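You operate a simulated robot arm through the tools that you are given. There is no shell and no other tool.

The job below is to be done with a simulated robot arm. You get a single attempt, and the scene is never put back.

## Task
Lay the wrench and the hex key that the tool card names in the long carton.
Fine: one drawer open at a time; both end shut.

The check looks at the end state, three seconds after you hand in, the way a careful person would. Anything else that was tipped, shoved, dropped, spilled or broken makes it a failure.

## Robot
A 7-joint arm with a two-finger parallel gripper, fixed in place. Base frame: the origin is on the floor under the middle of its stand, x ahead of it, y to its left, z up; the work surface is at about z = 98. Units: cm, rad, N and s.
It reaches about 147.9 cm from its shoulder. Its first joint turns from -2.897 to 2.897 rad. Payload 4.4 kg.
The tool frame sits at the grasp point between the pads (the TCP): z along the fingers, y along the line on which they close. The tips reach 2.3 cm beyond it. Largest opening 9.4 cm; finger width 3.8, thickness 1; the body of the gripper, 5.4 by 9.6 cm, starts 3.9 cm behind the TCP.
Orientation is that of the tool frame in the base frame, as a unit quaternion [w, x, y, z]. With the fingers straight down and closing along the base's y, the tool's x points along the base's -x, its y along +y and its z along -z.

## Interface
- The arm moves only by the tool drive_tool. Its arguments are lists of equal length, an entry for each row: "offset": the shift along the tool's x, y, z in units of 25 mm (1.0 is 25 mm), a list of three; "dr": the turn, a rotation vector about the tool's x, y, z in units of 5 degrees (1.0 is 5 degrees), a list of three. In form: {"offset": [[x, y, z], ...], "dr": [[ax, ay, az], ...]}. A call has 1 to 20 rows; each row shifts and turns the commanded pose from where the row before left it, along the tool's axes as they then stand. "jaw" is the opening in per cent of the stroke, from 0 (shut) to 100 (fully open), set as the call begins (left out, the last holds). A call with a number of a shift or a turn outside -1 to 1 is refused whole. Rows are played at 5 a second. More than 5 cm and 0.15 rad between two rows, or a gripper value outside its range, and nothing of the call is played. A pose out of reach is approached as far as the arm can. The call stops where the force on the tool passes 40 N (or 10 N more than at its start, if that is more) or the arm is blocked; 0.2 s more then pass. Each finger travels about 7.2 cm/s and halts on what it meets, pressing with about 34 N; the grip force reading is that of the motor and also rises with nothing between the fingers. The clock runs only during rows and for 0.2 s after the last one: add rows that do not move to give the fingers time. It gives the time, the measured TCP pose, the force on the tool (base axes), the opening and the grip force at its end, in the units of the frame above (readings bear some noise), with the torque about the TCP (base axes, N m) and any sound that the robot's microphone picked up.
- Cameras (640 x 400 px; columns grow to the right, rows downward): "scene" is fixed at [5.07, 49.97, 141.06]; the picture's right is [0.03, -1.00, 0.00], its down [-0.64, -0.02, -0.77] and it looks along [0.77, 0.02, -0.64] (base axes); focal length 214 px, centre (320, 200). "wrist" rides on the gripper at [8.6, 1.6, -7.4] in the tool frame; the picture's right is [-0.18, 0.98, 0.00], its down [-0.58, -0.11, -0.81] and it looks along [-0.79, -0.15, 0.59] (tool axes); focal length 243 px, centre (320, 200). There is no depth. A picture from a camera that has moved, and an enlarged one, comes with that camera's place and axes in the base frame and with its lens.
- capture(camera): a new picture of that camera. The clock stands still meanwhile.
- enlarge(camera, box): a new picture of the part [left, top, right, bottom] of that camera's present view, enlarged. The clock stands still meanwhile.
- finish_job(): hands the job in; it is judged then, once.

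Nothing tells you positions but the pictures and the camera data. Unless the task says otherwise, let go and move clear before handing in.

The tools are called as a command line: name --argument value ..., lists and objects as JSON in quotes. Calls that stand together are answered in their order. drive_tool: Moves the arm, as the interface text tells. Its arguments: {"type":"object","properties":{"offset":{"type":"array","items":{"type":"array","items":{"type":"number"}}},"dr":{"type":"array","items":{"type":"array","items":{"type":"number"}}},"jaw":{"type":"number"}},"required":["offset","dr"]} The other tools are called the same way: capture (camera) takes a picture; enlarge (camera, box) takes an enlarged picture of a part of a camera's view; finish_job () hands the job in.

At the start:

```text
clock: 0.0
ee_pos: [44.95, 53.29, 131.6]
ee_rot: [0.0, 0.0, 1.0, 0.0]
wrist_force: [0.5, 0.2, -0.4]
ft_torque: [-0.02, 0.02, 0.02]
width: 9.41
grasp_force: 0.0
```

scene: 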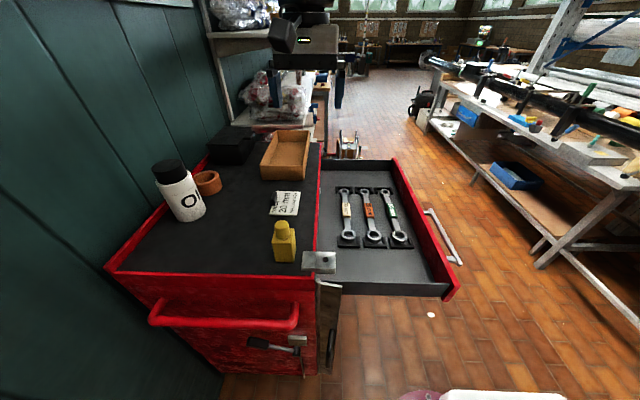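
wrist: 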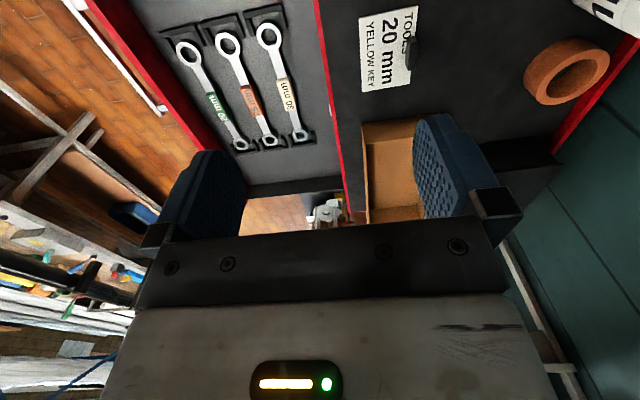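

I see a red tool cabinet with one drawer open (three wrenches in it), a card reading something like "20 mm, yellow key", and an open carton on top. I'll enlarge several areas before moving.

enlarge --camera "wrist" --box '[340, 0, 440, 100]'

enlarge --camera "wrist" --box '[150, 0, 340, 190]'

enlarge --camera "scene" --box '[320, 150, 480, 310]'

enlarge --camera "scene" --box '[140, 110, 340, 270]'

enlarge --camera "scene" --box '[90, 230, 350, 400]'

```text
4.00 times, centred on (390, 50) of wrist
camera zoom: at [36.37, 54.88, 139.04], right [0.18, 0.98, 0.0], down [0.58, -0.11, 0.81], along [0.79, -0.15, -0.59], focal length 970 px, centre (40, 800)
```

zoom: 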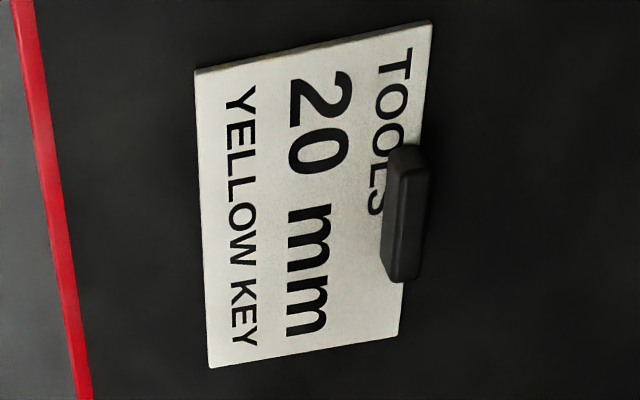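

```text
2.11 times, centred on (245, 95) of wrist
camera zoom: at [36.37, 54.88, 139.04], right [0.18, 0.98, 0.0], down [0.58, -0.11, 0.81], along [0.79, -0.15, -0.59], focal length 511 px, centre (478, 421)
```

zoom: 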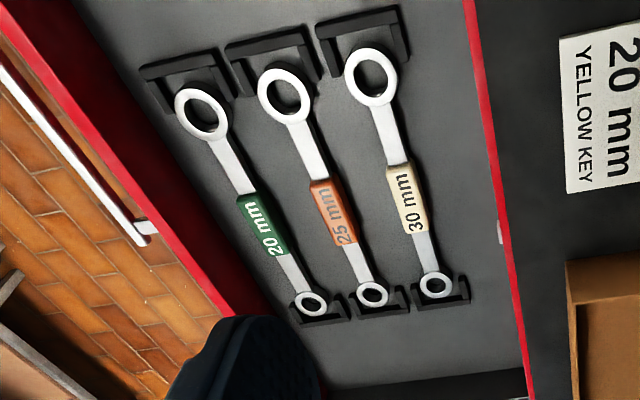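

```text
2.50 times, centred on (400, 230) of scene
camera zoom: at [5.07, 49.97, 141.06], right [0.03, -1.0, 0.0], down [-0.64, -0.02, -0.77], along [0.77, 0.02, -0.64], focal length 536 px, centre (120, 125)
```

zoom: 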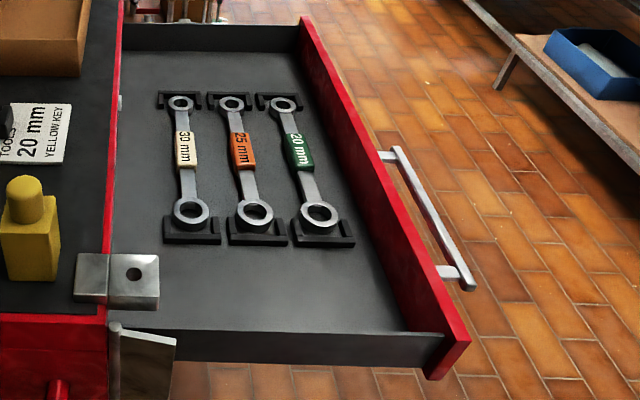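

```text
2.50 times, centred on (240, 190) of scene
camera zoom: at [5.07, 49.97, 141.06], right [0.03, -1.0, 0.0], down [-0.64, -0.02, -0.77], along [0.77, 0.02, -0.64], focal length 536 px, centre (520, 225)
```

zoom: 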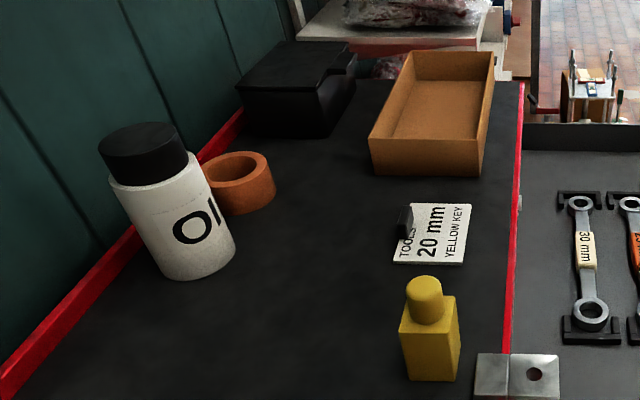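

```text
2.35 times, centred on (220, 315) of scene
camera zoom: at [5.07, 49.97, 141.06], right [0.03, -1.0, 0.0], down [-0.64, -0.02, -0.77], along [0.77, 0.02, -0.64], focal length 505 px, centre (555, -71)
```

zoom: 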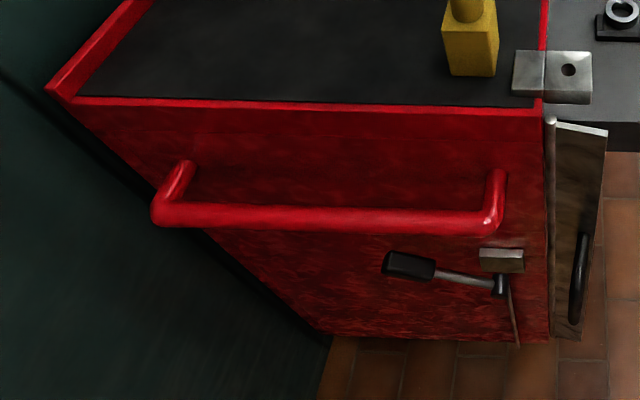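

The card asks for the 20 mm wrench (green label, lying near x≈53–77, y≈25, z≈86.5) and the yellow key, which is probably in another drawer. The carton sits on the cabinet top around x 68–97, y 57–73. I'll move the arm high over the carton for a better view.

drive_tool --offset '[[-1, 0.2, 0], [-1, 0.2, 0], [-1, 0.2, 0], [-1, 0.2, 0], [-1, 0.2, 0], [-1, 0.2, 0], [-1, 0.2, 0], [-1, 0.2, 0]]' --dr '[[0, 0, 0], [0, 0, 0], [0, 0, 0], [0, 0, 0], [0, 0, 0], [0, 0, 0], [0, 0, 0], [0, 0, 0]]'

capture --camera "wrist"

capture --camera "scene"

```text
clock: 1.8
ee_pos: [65.08, 57.36, 131.84]
ee_rot: [0.0, 0.0, 1.0, 0.0]
wrist_force: [0.0, 0.0, 0.0]
ft_torque: [0.03, -0.03, -0.01]
width: 9.39
grasp_force: 0.0
```

```text
taken
camera wrist: at [56.48, 58.84, 139.22], right [0.18, 0.98, 0.0], down [0.58, -0.11, 0.81], along [0.79, -0.15, -0.59], focal length 243 px, centre (320, 200)
```

wrist: 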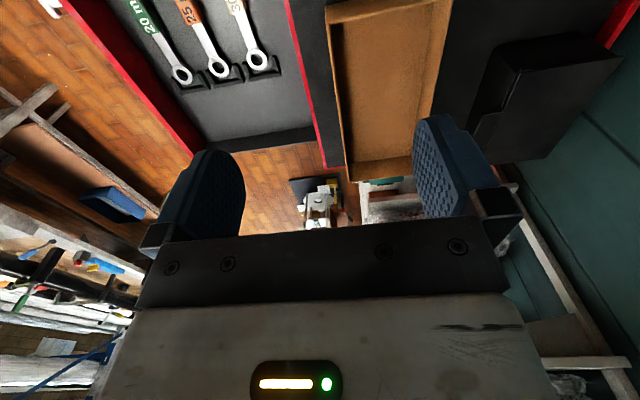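

```text
taken
```

scene: 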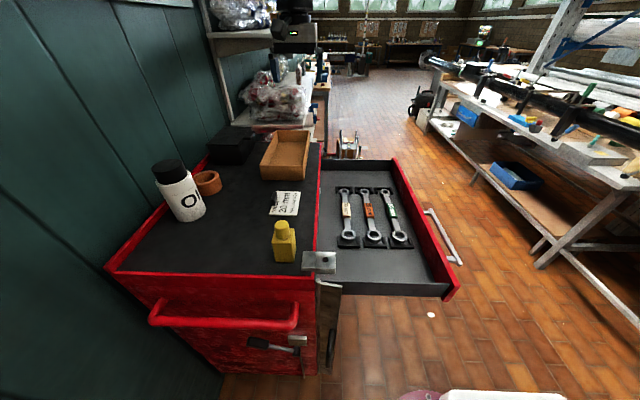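

The carton is now visible below the camera. I'll enlarge it and the scene details such as the hasp and the cabinet corner.

enlarge --camera "wrist" --box '[300, 0, 500, 190]'

enlarge --camera "scene" --box '[230, 100, 350, 200]'

enlarge --camera "scene" --box '[270, 230, 370, 380]'

enlarge --camera "wrist" --box '[60, 0, 340, 160]'

```text
2.11 times, centred on (400, 95) of wrist
camera zoom: at [56.48, 58.84, 139.22], right [0.18, 0.98, 0.0], down [0.58, -0.11, 0.81], along [0.79, -0.15, -0.59], focal length 511 px, centre (152, 421)
```

zoom: 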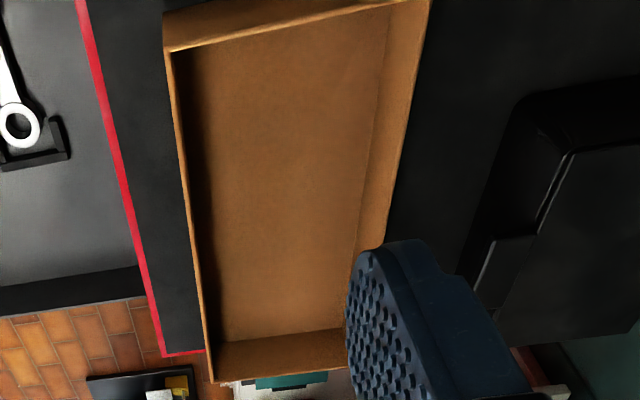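

```text
4.00 times, centred on (290, 150) of scene
camera zoom: at [5.07, 49.97, 141.06], right [0.03, -1.0, 0.0], down [-0.64, -0.02, -0.77], along [0.77, 0.02, -0.64], focal length 858 px, centre (440, 400)
```

zoom: 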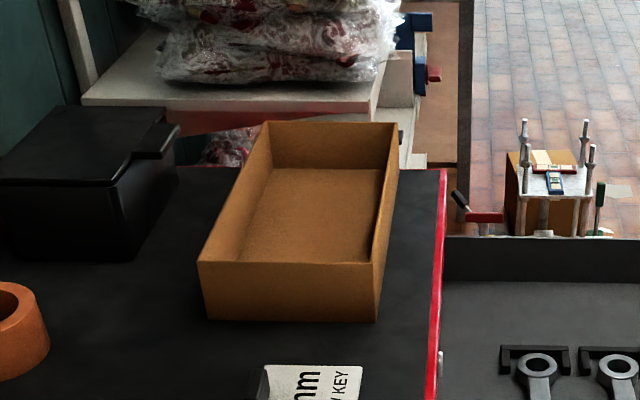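

```text
2.67 times, centred on (320, 305) of scene
camera zoom: at [5.07, 49.97, 141.06], right [0.03, -1.0, 0.0], down [-0.64, -0.02, -0.77], along [0.77, 0.02, -0.64], focal length 572 px, centre (320, -80)
```

zoom: 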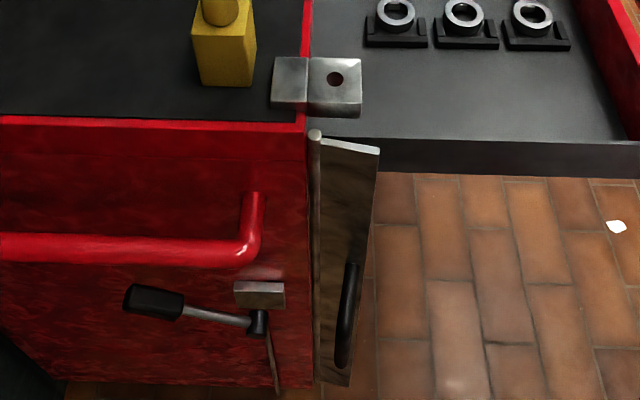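

```text
2.29 times, centred on (200, 80) of wrist
camera zoom: at [56.48, 58.84, 139.22], right [0.18, 0.98, 0.0], down [0.58, -0.11, 0.81], along [0.79, -0.15, -0.59], focal length 555 px, centre (594, 474)
```

zoom: 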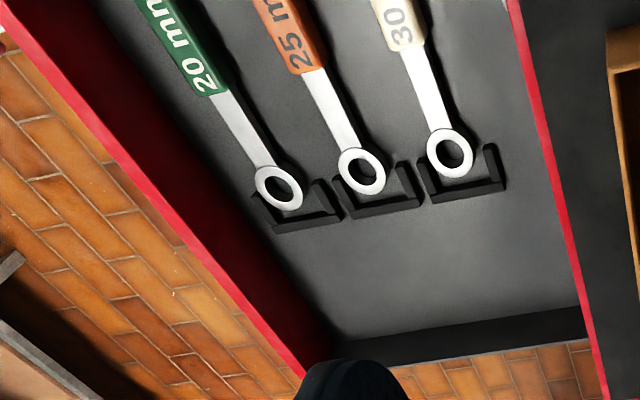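

The carton's inside is about 29 × 14 cm, 6 cm deep. The wrench is about 28 cm long, so it fits along x, slightly angled. I'll move above the green wrench and partly close the jaw for clearance to the drawer front.

drive_tool --offset '[[0, -1, 0], [0, -1, 0.5], [0, -1, 0.7], [0, -1, 0.7], [0, -1, 0.7], [0, -1, 0.7], [0, -1, 0.7], [0, -1, 0.7], [0, -1, 0.7], [0, -1, 0.7], [0, -1, 0.7], [0, -1, 0.7], [0, -0.9, 0.7], [0, 0, 0]]' --dr '[[0, 0, 0], [0, 0, 0], [0, 0, 0], [0, 0, 0], [0, 0, 0], [0, 0, 0], [0, 0, 0], [0, 0, 0], [0, 0, 0], [0, 0, 0], [0, 0, 0], [0, 0, 0], [0, 0, 0], [0, 0, 0]]' --jaw 50

capture --camera "wrist"

capture --camera "scene"

```text
clock: 4.8
ee_pos: [64.78, 25.17, 110.93]
ee_rot: [0.0, 0.0, 1.0, 0.0]
wrist_force: [-0.1, -0.1, 1.1]
ft_torque: [-0.01, 0.02, -0.01]
width: 4.71
grasp_force: 0.0
```

```text
taken
camera wrist: at [56.16, 26.8, 118.31], right [0.18, 0.98, 0.0], down [0.58, -0.11, 0.81], along [0.79, -0.15, -0.59], focal length 243 px, centre (320, 200)
```

wrist: 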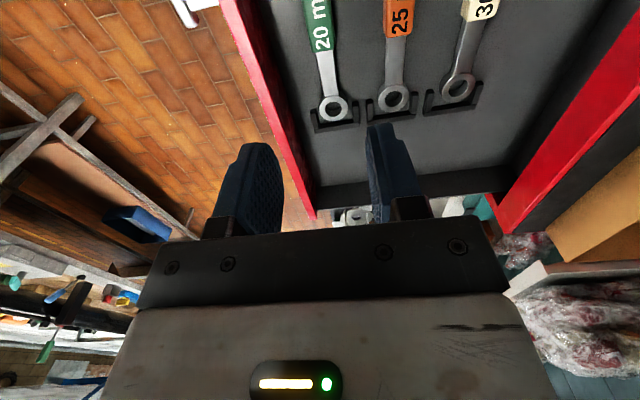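

```text
taken
```

scene: 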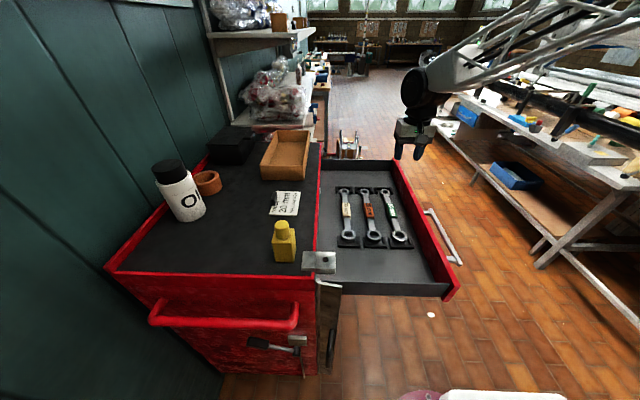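

Now I'm above the wrench at roughly (65, 25, 111). I'll enlarge to measure the drawer's front panel and the wrench height.

enlarge --camera "wrist" --box '[200, 0, 400, 125]'

enlarge --camera "wrist" --box '[260, 100, 360, 240]'

enlarge --camera "scene" --box '[330, 150, 470, 310]'

```text
3.20 times, centred on (300, 62) of wrist
camera zoom: at [56.16, 26.8, 118.31], right [0.18, 0.98, 0.0], down [0.58, -0.11, 0.81], along [0.79, -0.15, -0.59], focal length 776 px, centre (384, 640)
```

zoom: 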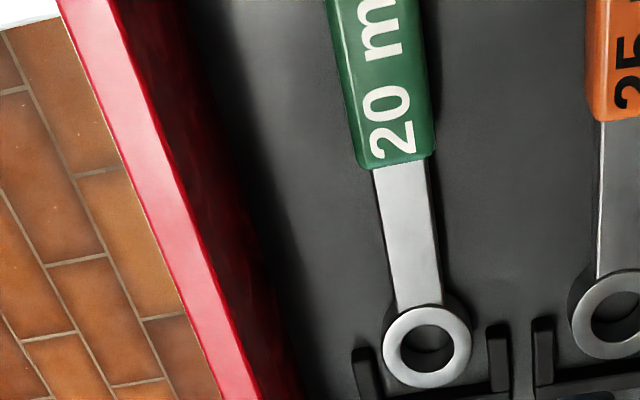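

```text
2.86 times, centred on (310, 170) of wrist
camera zoom: at [56.16, 26.8, 118.31], right [0.18, 0.98, 0.0], down [0.58, -0.11, 0.81], along [0.79, -0.15, -0.59], focal length 693 px, centre (349, 286)
```

zoom: 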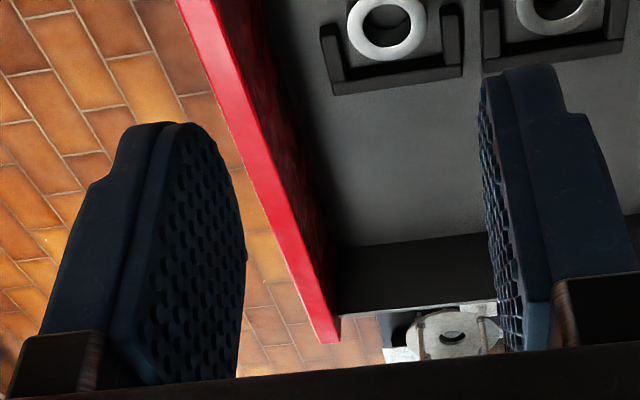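

```text
2.50 times, centred on (400, 230) of scene
camera zoom: at [5.07, 49.97, 141.06], right [0.03, -1.0, 0.0], down [-0.64, -0.02, -0.77], along [0.77, 0.02, -0.64], focal length 536 px, centre (120, 125)
```

zoom: 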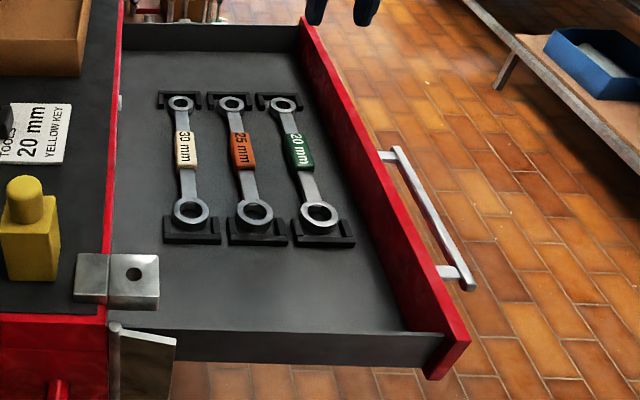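

The front panel's inner edge is about y≈17.7 with its top at z≈90, so there's clearance. The green handle centre is about (65, 25.2, 87). I'll descend to z≈92 and check.

drive_tool --offset '[[0, 0, 0.95], [0, 0, 0.95], [0, 0, 0.95], [0, 0, 0.95], [0, 0, 0.95], [0, 0, 0.95], [0, 0, 0.95], [0, 0, 0.9]]' --dr '[[0, 0, 0], [0, 0, 0], [0, 0, 0], [0, 0, 0], [0, 0, 0], [0, 0, 0], [0, 0, 0], [0, 0, 0]]'

capture --camera "wrist"

enlarge --camera "scene" --box '[330, 140, 470, 280]'

```text
clock: 6.6
ee_pos: [65.01, 25.08, 92.18]
ee_rot: [0.001, 0.0, 1.0, 0.0]
wrist_force: [-0.2, -0.1, 0.1]
ft_torque: [0.01, -0.01, -0.01]
width: 4.72
grasp_force: 0.1
```

```text
taken
camera wrist: at [56.42, 26.68, 99.72], right [0.18, 0.98, 0.0], down [0.58, -0.11, 0.81], along [0.79, -0.15, -0.59], focal length 243 px, centre (320, 200)
```

wrist: 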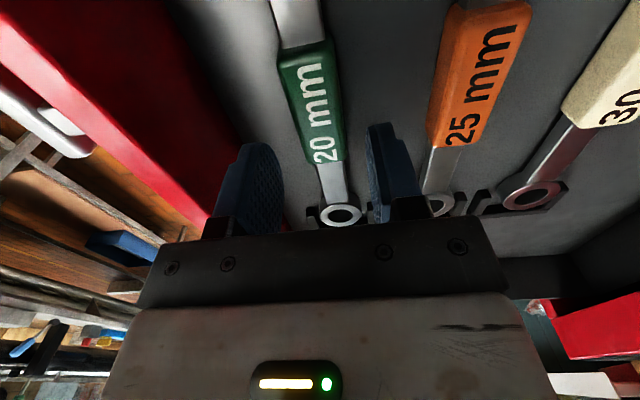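

```text
2.86 times, centred on (400, 210) of scene
camera zoom: at [5.07, 49.97, 141.06], right [0.03, -1.0, 0.0], down [-0.64, -0.02, -0.77], along [0.77, 0.02, -0.64], focal length 613 px, centre (91, 171)
```

zoom: 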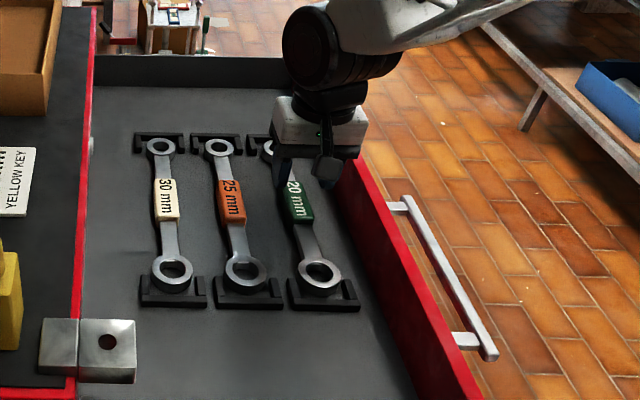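

Alignment looks good: the handle is between the fingers in y (≈25.0). I'll descend slowly to about z≈88.3.

drive_tool --offset '[[0, 0, 0.4], [0, 0, 0.4], [0, 0, 0.3], [0, 0, 0.2], [0, 0, 0.15], [0, 0, 0.1]]' --dr '[[0, 0, 0], [0, 0, 0], [0, 0, 0], [0, 0, 0], [0, 0, 0], [0, 0, 0]]'

capture --camera "wrist"

enlarge --camera "scene" --box '[350, 150, 450, 250]'

```text
clock: 8.0
ee_pos: [64.94, 25.21, 88.28]
ee_rot: [0.0, 0.001, 1.0, 0.0]
wrist_force: [0.4, 0.5, -0.2]
ft_torque: [0.0, -0.01, -0.01]
width: 4.7
grasp_force: 0.0
```

```text
taken
camera wrist: at [56.33, 26.61, 95.74], right [0.18, 0.98, 0.0], down [0.58, -0.11, 0.81], along [0.79, -0.15, -0.59], focal length 243 px, centre (320, 200)
```

wrist: 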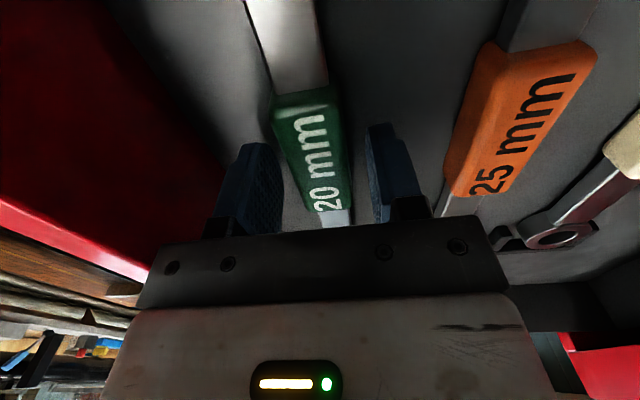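

```text
4.00 times, centred on (400, 200) of scene
camera zoom: at [5.07, 49.97, 141.06], right [0.03, -1.0, 0.0], down [-0.64, -0.02, -0.77], along [0.77, 0.02, -0.64], focal length 858 px, centre (0, 200)
```

zoom: 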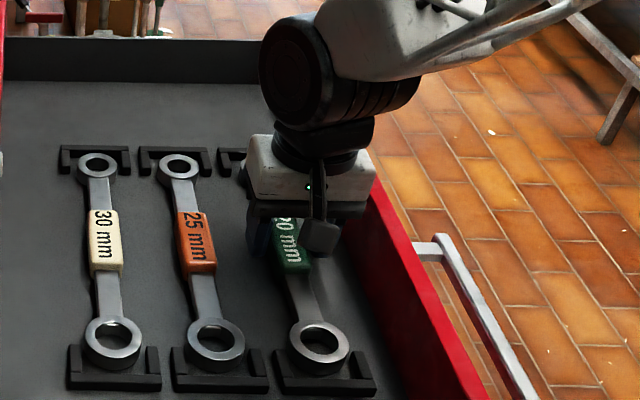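

The fingers straddle the green handle. I'll go 0.5 cm lower with a check for contact, then close the jaw.

drive_tool --offset '[[0, 0, 0.1], [0, 0, 0.1], [0, 0, 0]]' --dr '[[0, 0, 0], [0, 0, 0], [0, 0, 0]]'

drive_tool --offset '[[0, 0, 0], [0, 0, 0], [0, 0, 0], [0, 0, 0], [0, 0, 0]]' --dr '[[0, 0, 0], [0, 0, 0], [0, 0, 0], [0, 0, 0], [0, 0, 0]]' --jaw 0

capture --camera "wrist"

```text
clock: 8.8
ee_pos: [64.88, 25.1, 87.81]
ee_rot: [0.0, 0.0, 1.0, -0.001]
wrist_force: [0.4, 0.9, 0.6]
ft_torque: [0.0, 0.0, -0.01]
width: 4.69
grasp_force: 0.1
```

```text
clock: 10.0
ee_pos: [64.95, 25.12, 87.87]
ee_rot: [0.0, -0.001, 1.0, 0.0]
wrist_force: [0.6, 0.5, 0.4]
ft_torque: [0.0, -0.02, -0.02]
width: 2.97
grasp_force: 34.3
```

```text
taken
camera wrist: at [56.4, 26.64, 95.31], right [0.18, 0.98, 0.0], down [0.58, -0.11, 0.81], along [0.79, -0.15, -0.59], focal length 243 px, centre (320, 200)
```

wrist: 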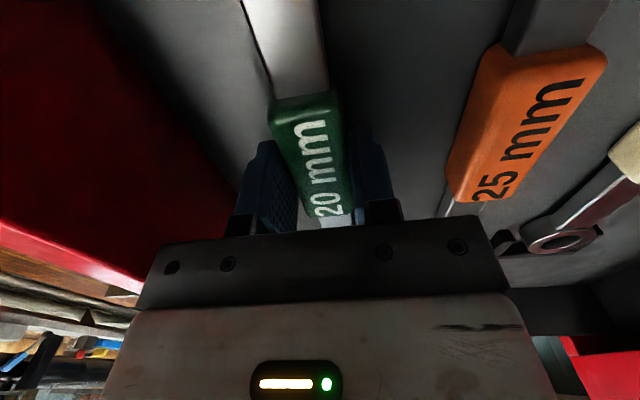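

The jaw holds the handle (2.97 cm wide, 34 N). I'll lift straight up slowly and check.

drive_tool --offset '[[0, 0, -0.2], [0, 0, -0.3], [0, 0, -0.4], [0, 0, -0.5], [0, 0, -0.6], [0, 0, -0.6], [0, 0, -0.6], [0, 0, 0]]' --dr '[[0, 0, 0], [0, 0, 0], [0, 0, 0], [0, 0, 0], [0, 0, 0], [0, 0, 0], [0, 0, 0], [0, 0, 0]]'

capture --camera "wrist"

enlarge --camera "scene" --box '[330, 120, 470, 280]'

```text
clock: 11.8
ee_pos: [64.98, 25.2, 95.62]
ee_rot: [0.0, 0.0, 1.0, 0.0]
wrist_force: [-0.3, 0.5, -1.9]
ft_torque: [0.04, -0.05, 0.02]
width: 2.98
grasp_force: 34.0
```

```text
taken
camera wrist: at [56.3, 26.74, 103.17], right [0.18, 0.98, 0.0], down [0.58, -0.11, 0.81], along [0.79, -0.15, -0.59], focal length 243 px, centre (320, 200)
```

wrist: 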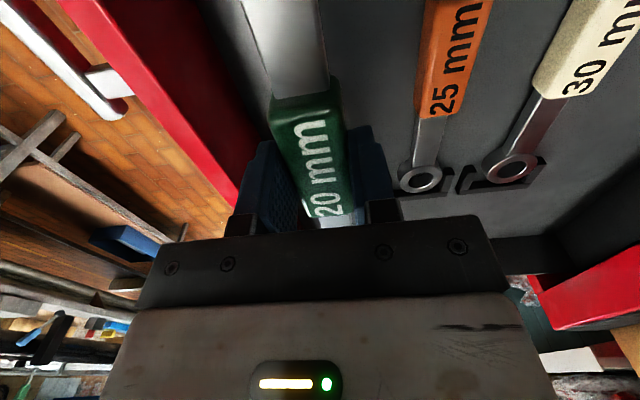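

```text
2.50 times, centred on (400, 200) of scene
camera zoom: at [5.07, 49.97, 141.06], right [0.03, -1.0, 0.0], down [-0.64, -0.02, -0.77], along [0.77, 0.02, -0.64], focal length 536 px, centre (120, 200)
```

zoom: 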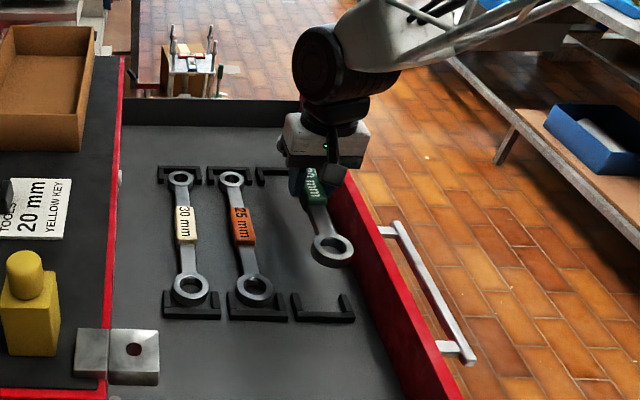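

The wrench is up and level, with the other two untouched. I'll raise it to about z≈116 and carry it over the carton (centre ≈ (83, 65)).

drive_tool --offset '[[0, 0, -0.6], [0, 0, -0.9], [0, 0, -1], [0, 0, -1], [0, 0, -1], [0, 0, -1], [0, 0, -1], [0, 0, -0.9], [0, 0, -0.6], [0, 0, 0]]' --dr '[[0, 0, 0], [0, 0, 0], [0, 0, 0], [0, 0, 0], [0, 0, 0], [0, 0, 0], [0, 0, 0], [0, 0, 0], [0, 0, 0], [0, 0, 0]]'

drive_tool --offset '[[-0.2, 0.5, 0], [-0.4, 0.9, 0], [-0.4, 0.95, 0], [-0.45, 0.95, 0], [-0.45, 0.95, 0], [-0.45, 0.95, 0], [-0.45, 0.95, 0], [-0.45, 0.95, 0], [-0.45, 0.95, 0], [-0.45, 0.95, 0], [-0.45, 0.95, 0], [-0.45, 0.95, 0], [-0.45, 0.95, 0], [-0.45, 0.95, 0], [-0.45, 0.95, 0], [-0.45, 0.95, 0], [-0.4, 0.95, 0], [-0.3, 0.8, 0], [-0.13, 0.54, 0], [0, 0, 0]]' --dr '[[0, 0, 0], [0, 0, 0], [0, 0, 0], [0, 0, 0], [0, 0, 0], [0, 0, 0], [0, 0, 0], [0, 0, 0], [0, 0, 0], [0, 0, 0], [0, 0, 0], [0, 0, 0], [0, 0, 0], [0, 0, 0], [0, 0, 0], [0, 0, 0], [0, 0, 0], [0, 0, 0], [0, 0, 0], [0, 0, 0]]'

capture --camera "wrist"

capture --camera "scene"

```text
clock: 14.0
ee_pos: [65.14, 25.35, 115.75]
ee_rot: [0.0, 0.0, 1.0, 0.0]
wrist_force: [0.2, -0.4, -1.6]
ft_torque: [0.03, -0.02, 0.01]
width: 2.98
grasp_force: 33.6
```

```text
clock: 18.2
ee_pos: [84.25, 67.79, 115.71]
ee_rot: [0.0, 0.0, 1.0, 0.0]
wrist_force: [-1.0, 0.0, -2.5]
ft_torque: [0.02, -0.01, 0.01]
width: 2.97
grasp_force: 33.9
```

```text
taken
camera wrist: at [75.6, 69.22, 123.17], right [0.18, 0.98, 0.0], down [0.58, -0.11, 0.81], along [0.79, -0.15, -0.59], focal length 243 px, centre (320, 200)
```

wrist: 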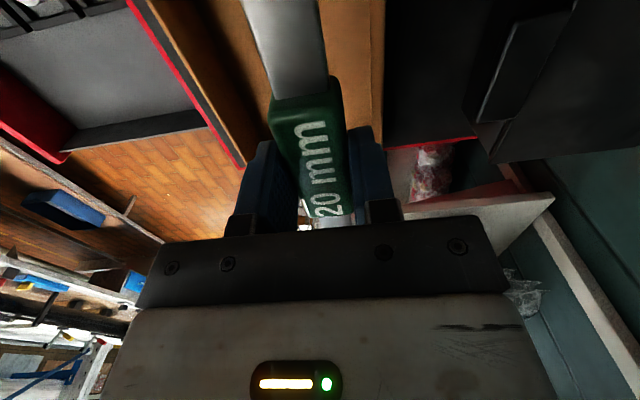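

```text
taken
```

scene: 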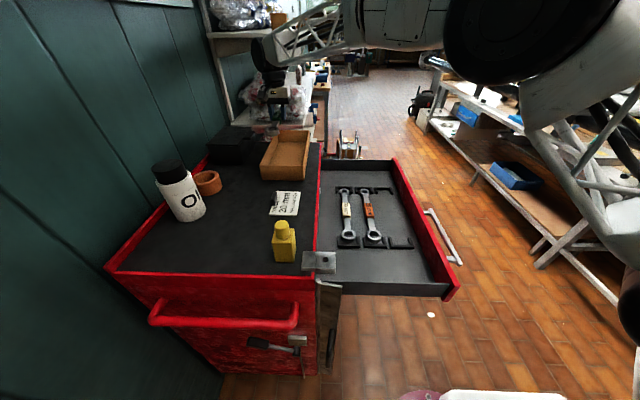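

I'm over the carton at (84.25, 67.8). I'll correct to about (83.2, 66.4) and yaw 10° so the wrench fits with end clearance, then check in pictures.

drive_tool --offset '[[0.2, -0.25, 0], [0.22, -0.3, 0], [0, 0, 0], [0, 0, 0], [0, 0, 0], [0, 0, 0]]' --dr '[[0, 0, 0], [0, 0, 0], [0, 0, 0.7], [0, 0, 0.7], [0, 0, 0.6], [0, 0, 0]]'

capture --camera "wrist"

enlarge --camera "scene" --box '[220, 50, 350, 200]'

```text
clock: 19.6
ee_pos: [83.12, 66.4, 115.67]
ee_rot: [-0.001, 0.088, 0.996, 0.001]
wrist_force: [0.1, 0.1, -1.9]
ft_torque: [0.02, -0.01, -0.02]
width: 2.97
grasp_force: 33.7
```

```text
taken
camera wrist: at [74.8, 69.43, 123.24], right [0.35, 0.94, 0.0], down [0.55, -0.21, 0.81], along [0.75, -0.28, -0.59], focal length 243 px, centre (320, 200)
```

wrist: 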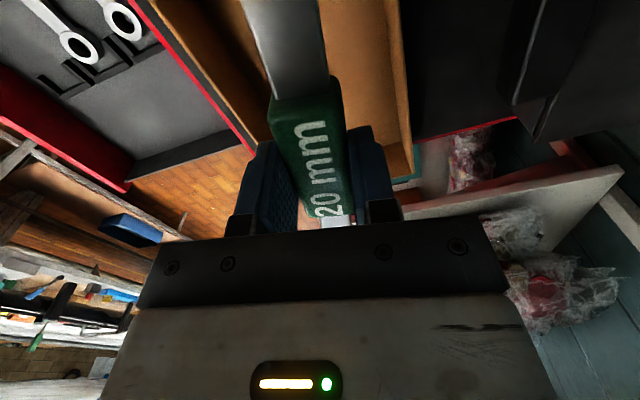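

```text
2.67 times, centred on (285, 125) of scene
camera zoom: at [5.07, 49.97, 141.06], right [0.03, -1.0, 0.0], down [-0.64, -0.02, -0.77], along [0.77, 0.02, -0.64], focal length 572 px, centre (413, 400)
```

zoom: 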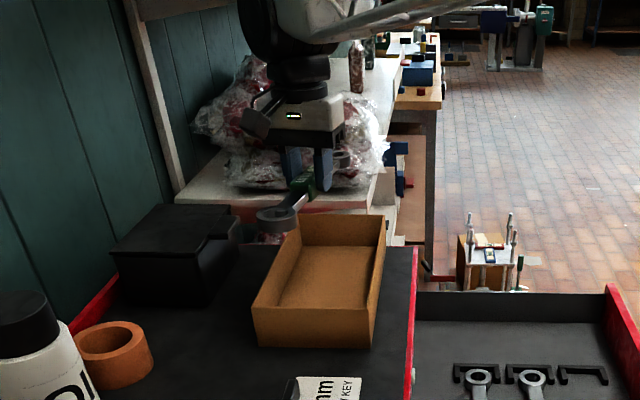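

The position is as intended: the ring ends should clear the carton's end walls by about 0.6 cm. I'll descend to just above the rim and check.

drive_tool --offset '[[0, 0, 0.6], [0, 0, 0.8], [0, 0, 0.8], [0, 0, 0.8], [0, 0, 0.5], [0, 0, 0.2], [0, 0, 0]]' --dr '[[0, 0, 0], [0, 0, 0], [0, 0, 0], [0, 0, 0], [0, 0, 0], [0, 0, 0], [0, 0, 0]]'

capture --camera "wrist"

enlarge --camera "scene" --box '[240, 100, 340, 190]'

```text
clock: 21.2
ee_pos: [83.05, 66.35, 106.52]
ee_rot: [0.0, 0.088, 0.996, 0.0]
wrist_force: [-0.1, -0.2, -2.5]
ft_torque: [-0.02, -0.01, 0.0]
width: 2.97
grasp_force: 33.9
```

```text
taken
camera wrist: at [74.83, 69.39, 114.03], right [0.35, 0.94, 0.0], down [0.55, -0.21, 0.81], along [0.76, -0.28, -0.59], focal length 243 px, centre (320, 200)
```

wrist: 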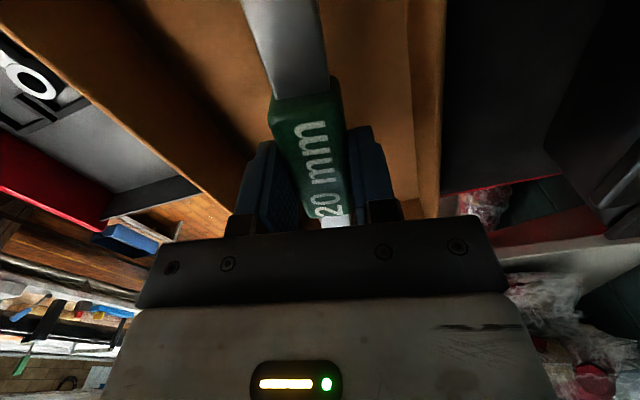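

```text
4.44 times, centred on (290, 145) of scene
camera zoom: at [5.07, 49.97, 141.06], right [0.03, -1.0, 0.0], down [-0.64, -0.02, -0.77], along [0.77, 0.02, -0.64], focal length 953 px, centre (453, 444)
```

zoom: 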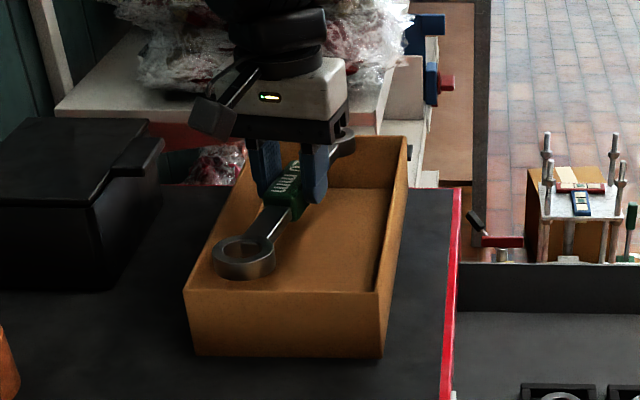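

The ring is just above the rim and inside both end walls. I'll lower it into the carton slowly.

drive_tool --offset '[[0, 0, 0.3], [0, 0, 0.4], [0, 0, 0.4], [0, 0, 0.4], [0, 0, 0.2], [0, 0, 0]]' --dr '[[0, 0, 0], [0, 0, 0], [0, 0, 0], [0, 0, 0], [0, 0, 0], [0, 0, 0]]'

enlarge --camera "scene" --box '[240, 100, 340, 190]'

capture --camera "wrist"

```text
clock: 22.6
ee_pos: [83.04, 66.44, 102.02]
ee_rot: [0.0, 0.087, 0.996, 0.0]
wrist_force: [0.0, 0.6, -1.9]
ft_torque: [-0.02, -0.05, -0.02]
width: 2.96
grasp_force: 34.2
```

```text
4.44 times, centred on (290, 145) of scene
camera zoom: at [5.07, 49.97, 141.06], right [0.03, -1.0, 0.0], down [-0.64, -0.02, -0.77], along [0.77, 0.02, -0.64], focal length 953 px, centre (453, 444)
```

zoom: 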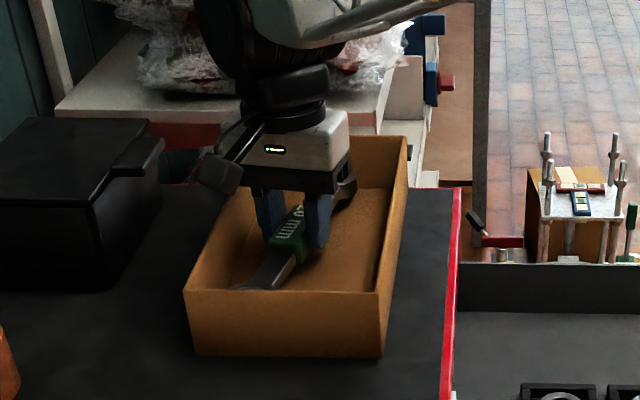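

```text
taken
camera wrist: at [74.87, 69.49, 109.73], right [0.35, 0.94, 0.0], down [0.55, -0.21, 0.81], along [0.75, -0.28, -0.59], focal length 243 px, centre (320, 200)
```

wrist: 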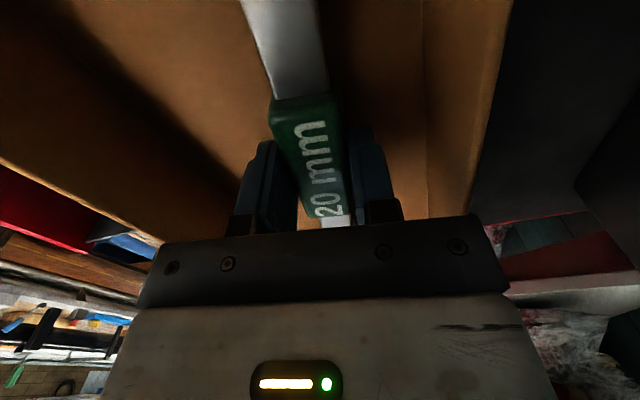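

The wrench is inside the carton with no contact. I'll continue down in small steps until it touches the floor.

drive_tool --offset '[[0, 0, 0.12], [0, 0, 0.12], [0, 0, 0.08], [0, 0, 0]]' --dr '[[0, 0, 0], [0, 0, 0], [0, 0, 0], [0, 0, 0]]'

```text
clock: 23.6
ee_pos: [83.11, 66.41, 101.47]
ee_rot: [0.001, 0.088, 0.996, 0.0]
wrist_force: [-0.2, 0.2, -1.9]
ft_torque: [-0.02, -0.03, -0.02]
width: 3.0
grasp_force: 33.9
```

No contact yet. I'll continue in 0.15–0.2 cm steps.

drive_tool --offset '[[0, 0, 0.08], [0, 0, 0]]' --dr '[[0, 0, 0], [0, 0, 0]]'

drive_tool --offset '[[0, 0, 0.06], [0, 0, 0]]' --dr '[[0, 0, 0], [0, 0, 0]]'

```text
clock: 24.2
ee_pos: [83.01, 66.37, 101.23]
ee_rot: [0.0, 0.086, 0.996, 0.001]
wrist_force: [1.2, -0.2, -1.2]
ft_torque: [0.01, -0.02, 0.01]
width: 2.96
grasp_force: 34.0
```

```text
clock: 24.8
ee_pos: [83.06, 66.33, 101.22]
ee_rot: [0.001, 0.086, 0.996, 0.001]
wrist_force: [-2.6, -0.3, 9.0]
ft_torque: [-0.05, 0.36, -0.01]
width: 2.94
grasp_force: 34.6
```

The wrench is touching the carton floor (9 N). I'll release by opening partly.

drive_tool --offset '[[0, 0, 0], [0, 0, 0], [0, 0, 0], [0, 0, 0]]' --dr '[[0, 0, 0], [0, 0, 0], [0, 0, 0], [0, 0, 0]]' --jaw 52

drive_tool --offset '[[0, 0, -0.2], [0, 0, -0.5], [0, 0, -0.8], [0, 0, -1], [0, 0, -1], [0, 0, -1], [0, 0, -1], [0, 0, -1], [0, 0, 0]]' --dr '[[0, 0, 0], [0, 0, 0], [0, 0, 0], [0, 0, 0], [0, 0, 0], [0, 0, 0], [0, 0, 0], [0, 0, 0], [0, 0, 0]]'

capture --camera "wrist"

enlarge --camera "scene" --box '[240, 100, 340, 190]'

```text
clock: 25.8
ee_pos: [83.14, 66.35, 101.06]
ee_rot: [0.0, 0.087, 0.996, 0.0]
wrist_force: [0.3, 0.0, 0.7]
ft_torque: [0.01, 0.01, -0.02]
width: 4.88
grasp_force: 0.0
```

```text
clock: 27.8
ee_pos: [83.17, 66.24, 117.44]
ee_rot: [0.0, 0.087, 0.996, -0.001]
wrist_force: [0.2, -0.8, -0.5]
ft_torque: [0.02, -0.04, -0.02]
width: 4.9
grasp_force: 0.2
```

```text
taken
camera wrist: at [74.91, 69.35, 124.92], right [0.35, 0.94, 0.0], down [0.55, -0.21, 0.81], along [0.75, -0.28, -0.59], focal length 243 px, centre (320, 200)
```

wrist: 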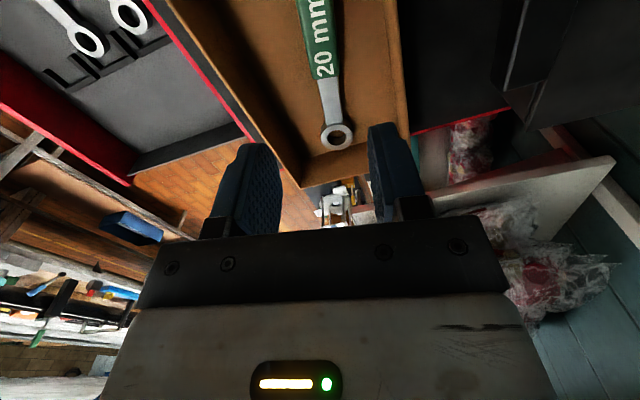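

```text
4.44 times, centred on (290, 145) of scene
camera zoom: at [5.07, 49.97, 141.06], right [0.03, -1.0, 0.0], down [-0.64, -0.02, -0.77], along [0.77, 0.02, -0.64], focal length 953 px, centre (453, 444)
```

zoom: 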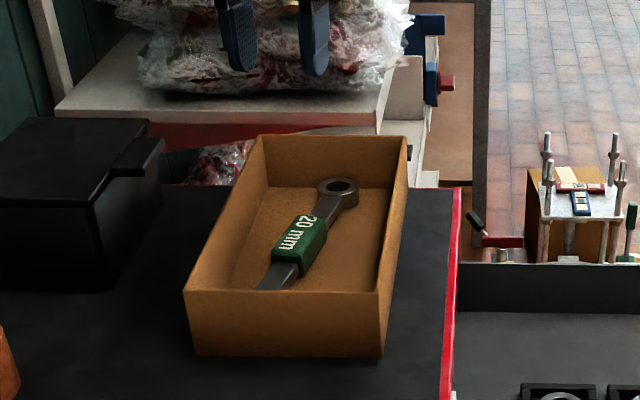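

The wrench lies flat in the carton. Next I close the top drawer: I'll undo the yaw, move out past the drawer front at y≈−5 and then tip the gripper to point along +y.

drive_tool --offset '[[0, 0, -0.3], [0, 0, -0.3], [0, -0.8, 0], [0.1, -1, 0], [0.1, -1, 0], [0.1, -1, 0], [0.1, -1, 0], [0.1, -1, 0], [0.1, -1, 0], [0.1, -1, 0], [0.1, -1, 0], [0.1, -1, 0], [0.1, -1, 0], [0.1, -1, 0], [0.1, -1, 0], [0.1, -1, 0], [0.1, -1, 0], [0.1, -1, 0], [0.1, -1, 0], [0.1, -1, 0]]' --dr '[[0, 0, -1], [0, 0, -1], [0, 0, 0], [0, 0, 0], [0, 0, 0], [0, 0, 0], [0, 0, 0], [0, 0, 0], [0, 0, 0], [0, 0, 0], [0, 0, 0], [0, 0, 0], [0, 0, 0], [0, 0, 0], [0, 0, 0], [0, 0, 0], [0, 0, 0], [0, 0, 0], [0, 0, 0], [0, 0, 0]]' --jaw 0

capture --camera "scene"

capture --camera "wrist"

```text
clock: 32.0
ee_pos: [78.87, 21.94, 119.01]
ee_rot: [0.0, -0.001, 1.0, 0.0]
wrist_force: [-0.3, -0.6, -0.3]
ft_torque: [0.01, 0.02, 0.0]
width: 0.0
grasp_force: 33.7
```

```text
taken
```

scene: 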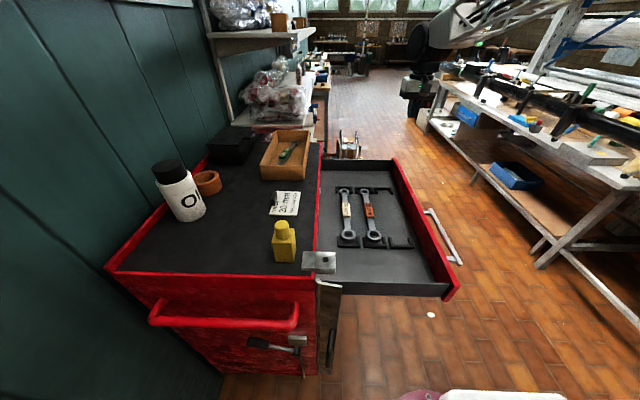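

```text
taken
camera wrist: at [70.19, 23.42, 126.43], right [0.18, 0.98, 0.0], down [0.58, -0.11, 0.81], along [0.79, -0.15, -0.59], focal length 243 px, centre (320, 200)
```

wrist: 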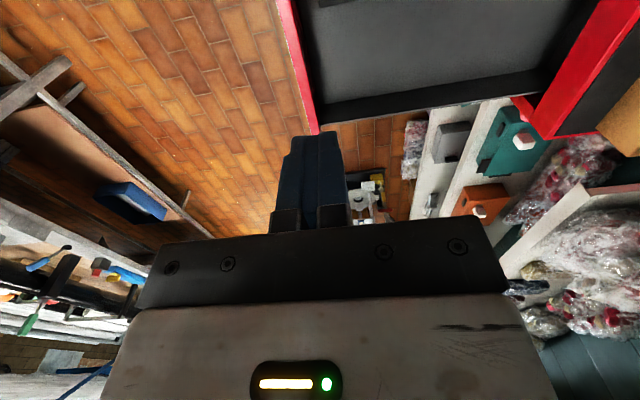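

I'll continue outwards to about y≈−10, then pitch the tool 90° about its x so it points along +y.

drive_tool --offset '[[0.1, -1, 0], [0.1, -1, 0], [0.1, -1, 0], [0.1, -1, 0], [0.1, -1, 0], [0.1, -1, 0], [0.1, -1, 0], [0.1, -1, 0], [0.1, -1, 0], [0.1, -1, 0], [0.1, -1, 0], [0.1, -1, 0], [0.1, -1, 0], [0, 0, 0]]' --dr '[[0, 0, 0], [0, 0, 0], [0, 0, 0], [0, 0, 0], [0, 0, 0], [0, 0, 0], [0, 0, 0], [0, 0, 0], [0, 0, 0], [0, 0, 0], [0, 0, 0], [0, 0, 0], [0, 0, 0], [0, 0, 0]]'

drive_tool --offset '[[0, 0, 0], [0, 0, 0], [0, 0, 0], [0, 0, 0], [0, 0, 0], [0, 0, 0], [0, 0, 0], [0, 0, 0], [0, 0, 0], [0, 0, 0], [0, 0, 0], [0, 0, 0], [0, 0, 0], [0, 0, 0], [0, 0, 0], [0, 0, 0], [0, 0, 0], [0, 0, 0], [0, 0, 0]]' --dr '[[-1, 0, 0], [-1, 0, 0], [-1, 0, 0], [-1, 0, 0], [-1, 0, 0], [-1, 0, 0], [-1, 0, 0], [-1, 0, 0], [-1, 0, 0], [-1, 0, 0], [-1, 0, 0], [-1, 0, 0], [-1, 0, 0], [-1, 0, 0], [-1, 0, 0], [-1, 0, 0], [-1, 0, 0], [-1, 0, 0], [0, 0, 0]]'

capture --camera "wrist"

capture --camera "scene"

```text
clock: 35.0
ee_pos: [75.57, -10.96, 118.96]
ee_rot: [0.0, -0.001, 1.0, 0.0]
wrist_force: [0.0, -0.3, -0.5]
ft_torque: [0.01, 0.0, 0.0]
width: 0.02
grasp_force: 34.4
```

```text
clock: 39.0
ee_pos: [75.72, -10.69, 118.86]
ee_rot: [-0.001, 0.0, 0.706, 0.708]
wrist_force: [0.3, -0.5, 0.0]
ft_torque: [0.01, 0.01, 0.0]
width: 0.0
grasp_force: 33.9
```

```text
taken
camera wrist: at [67.05, -18.23, 120.46], right [0.18, 0.0, 0.98], down [0.58, -0.81, -0.11], along [0.79, 0.59, -0.15], focal length 243 px, centre (320, 200)
```

wrist: 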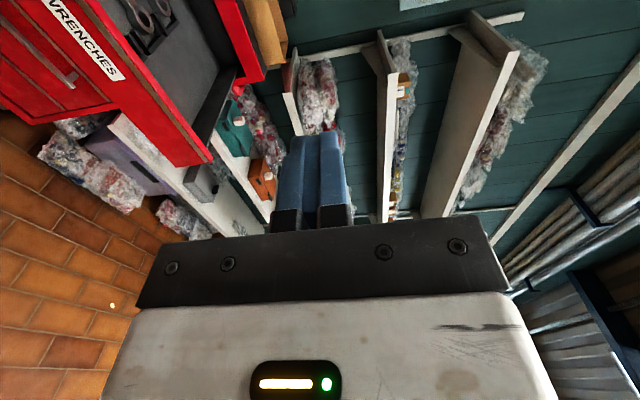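

```text
taken
```

scene: 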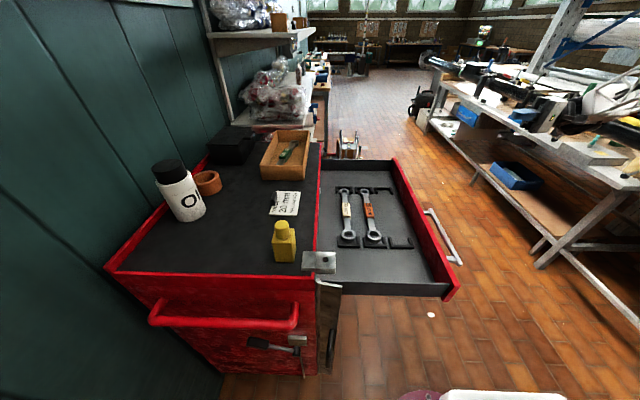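

The drawer front carries a "WRENCHES" label. I'll enlarge that area to see the cabinet front.

enlarge --camera "wrist" --box '[0, 0, 260, 165]'

```text
2.42 times, centred on (130, 82) of wrist
camera zoom: at [67.05, -18.23, 120.46], right [0.18, 0.0, 0.98], down [0.58, -0.81, -0.11], along [0.79, 0.59, -0.15], focal length 588 px, centre (781, 485)
```

zoom: 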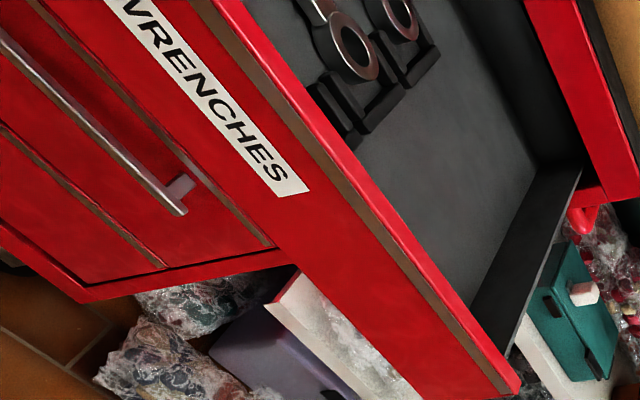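

The top drawer front spans roughly z 82–93 at y≈17; a lower drawer's handle is visible below. I'll lower the closed gripper to z≈87.5 at x≈79, in front of the open drawer's face and clear of its handle.

drive_tool --offset '[[-0.1, -1, 0], [-0.1, -1, 0], [-0.1, -1, 0], [-0.1, -1, 0], [-0.1, -1, 0], [-0.1, -1, 0], [-0.1, -1, 0], [-0.1, -1, 0], [-0.1, -1, 0], [-0.1, -1, 0], [-0.1, -1, 0], [-0.1, -1, 0], [-0.1, -0.5, 0], [0, 0, 0]]' --dr '[[0, 0, 0], [0, 0, 0], [0, 0, 0], [0, 0, 0], [0, 0, 0], [0, 0, 0], [0, 0, 0], [0, 0, 0], [0, 0, 0], [0, 0, 0], [0, 0, 0], [0, 0, 0], [0, 0, 0], [0, 0, 0]]'

capture --camera "wrist"

capture --camera "scene"

```text
clock: 42.0
ee_pos: [78.78, -10.62, 87.66]
ee_rot: [0.0, 0.0, 0.707, 0.707]
wrist_force: [-0.3, 0.3, 0.3]
ft_torque: [0.01, -0.03, -0.01]
width: 0.0
grasp_force: 34.2
```

```text
taken
camera wrist: at [70.21, -18.13, 89.27], right [0.18, 0.0, 0.98], down [0.58, -0.81, -0.11], along [0.79, 0.59, -0.15], focal length 243 px, centre (320, 200)
```

wrist: 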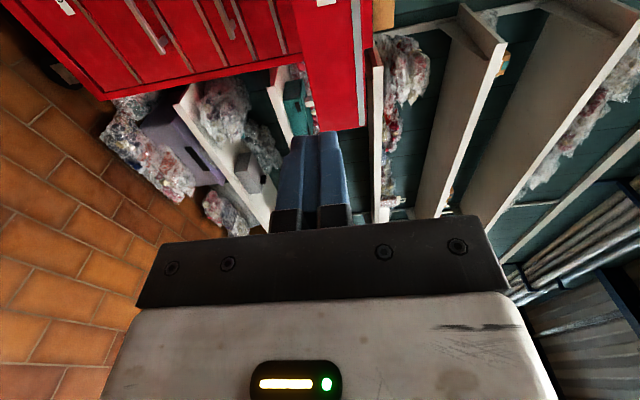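

```text
taken
```

scene: 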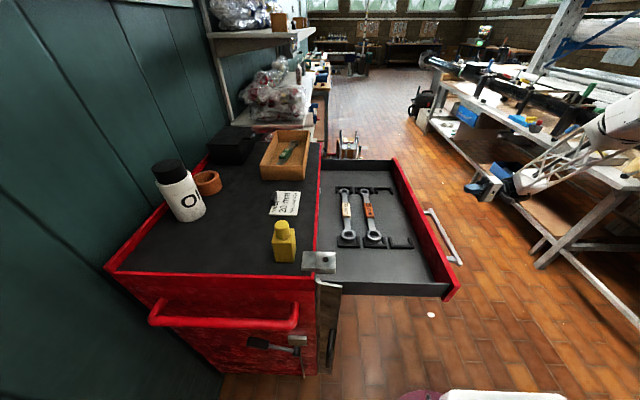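

The gripper is aligned with the front panel (z≈84–92). I'll advance toward it.

drive_tool --offset '[[0, 0, 0.8], [0, 0, 1], [0, 0, 1], [0, 0, 1], [0, 0, 1], [0, 0, 1], [0, 0, 1], [0, 0, 0.8], [0, 0, 0.5], [0, 0, 0]]' --dr '[[0, 0, 0], [0, 0, 0], [0, 0, 0], [0, 0, 0], [0, 0, 0], [0, 0, 0], [0, 0, 0], [0, 0, 0], [0, 0, 0], [0, 0, 0]]'

capture --camera "wrist"

capture --camera "scene"

```text
clock: 44.2
ee_pos: [78.76, 9.62, 87.56]
ee_rot: [0.0, 0.0, 0.708, 0.707]
wrist_force: [-0.4, 0.3, -0.1]
ft_torque: [0.02, 0.01, -0.04]
width: 0.02
grasp_force: 34.3
```

```text
taken
camera wrist: at [70.27, 2.12, 89.14], right [0.18, 0.0, 0.98], down [0.58, -0.81, -0.11], along [0.79, 0.59, -0.15], focal length 243 px, centre (320, 200)
```

wrist: 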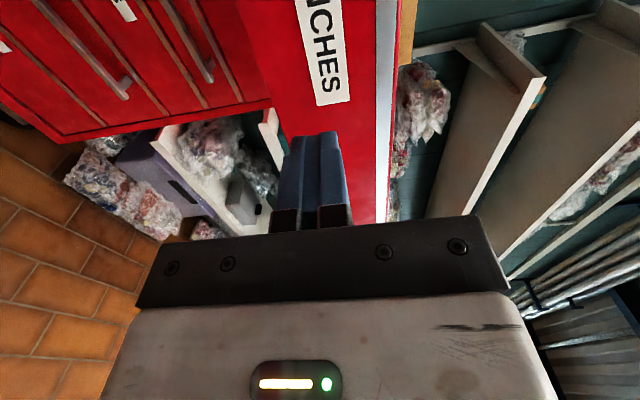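

```text
taken
```

scene: 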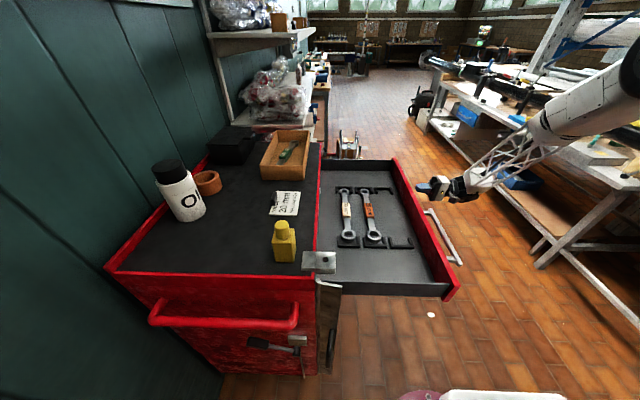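

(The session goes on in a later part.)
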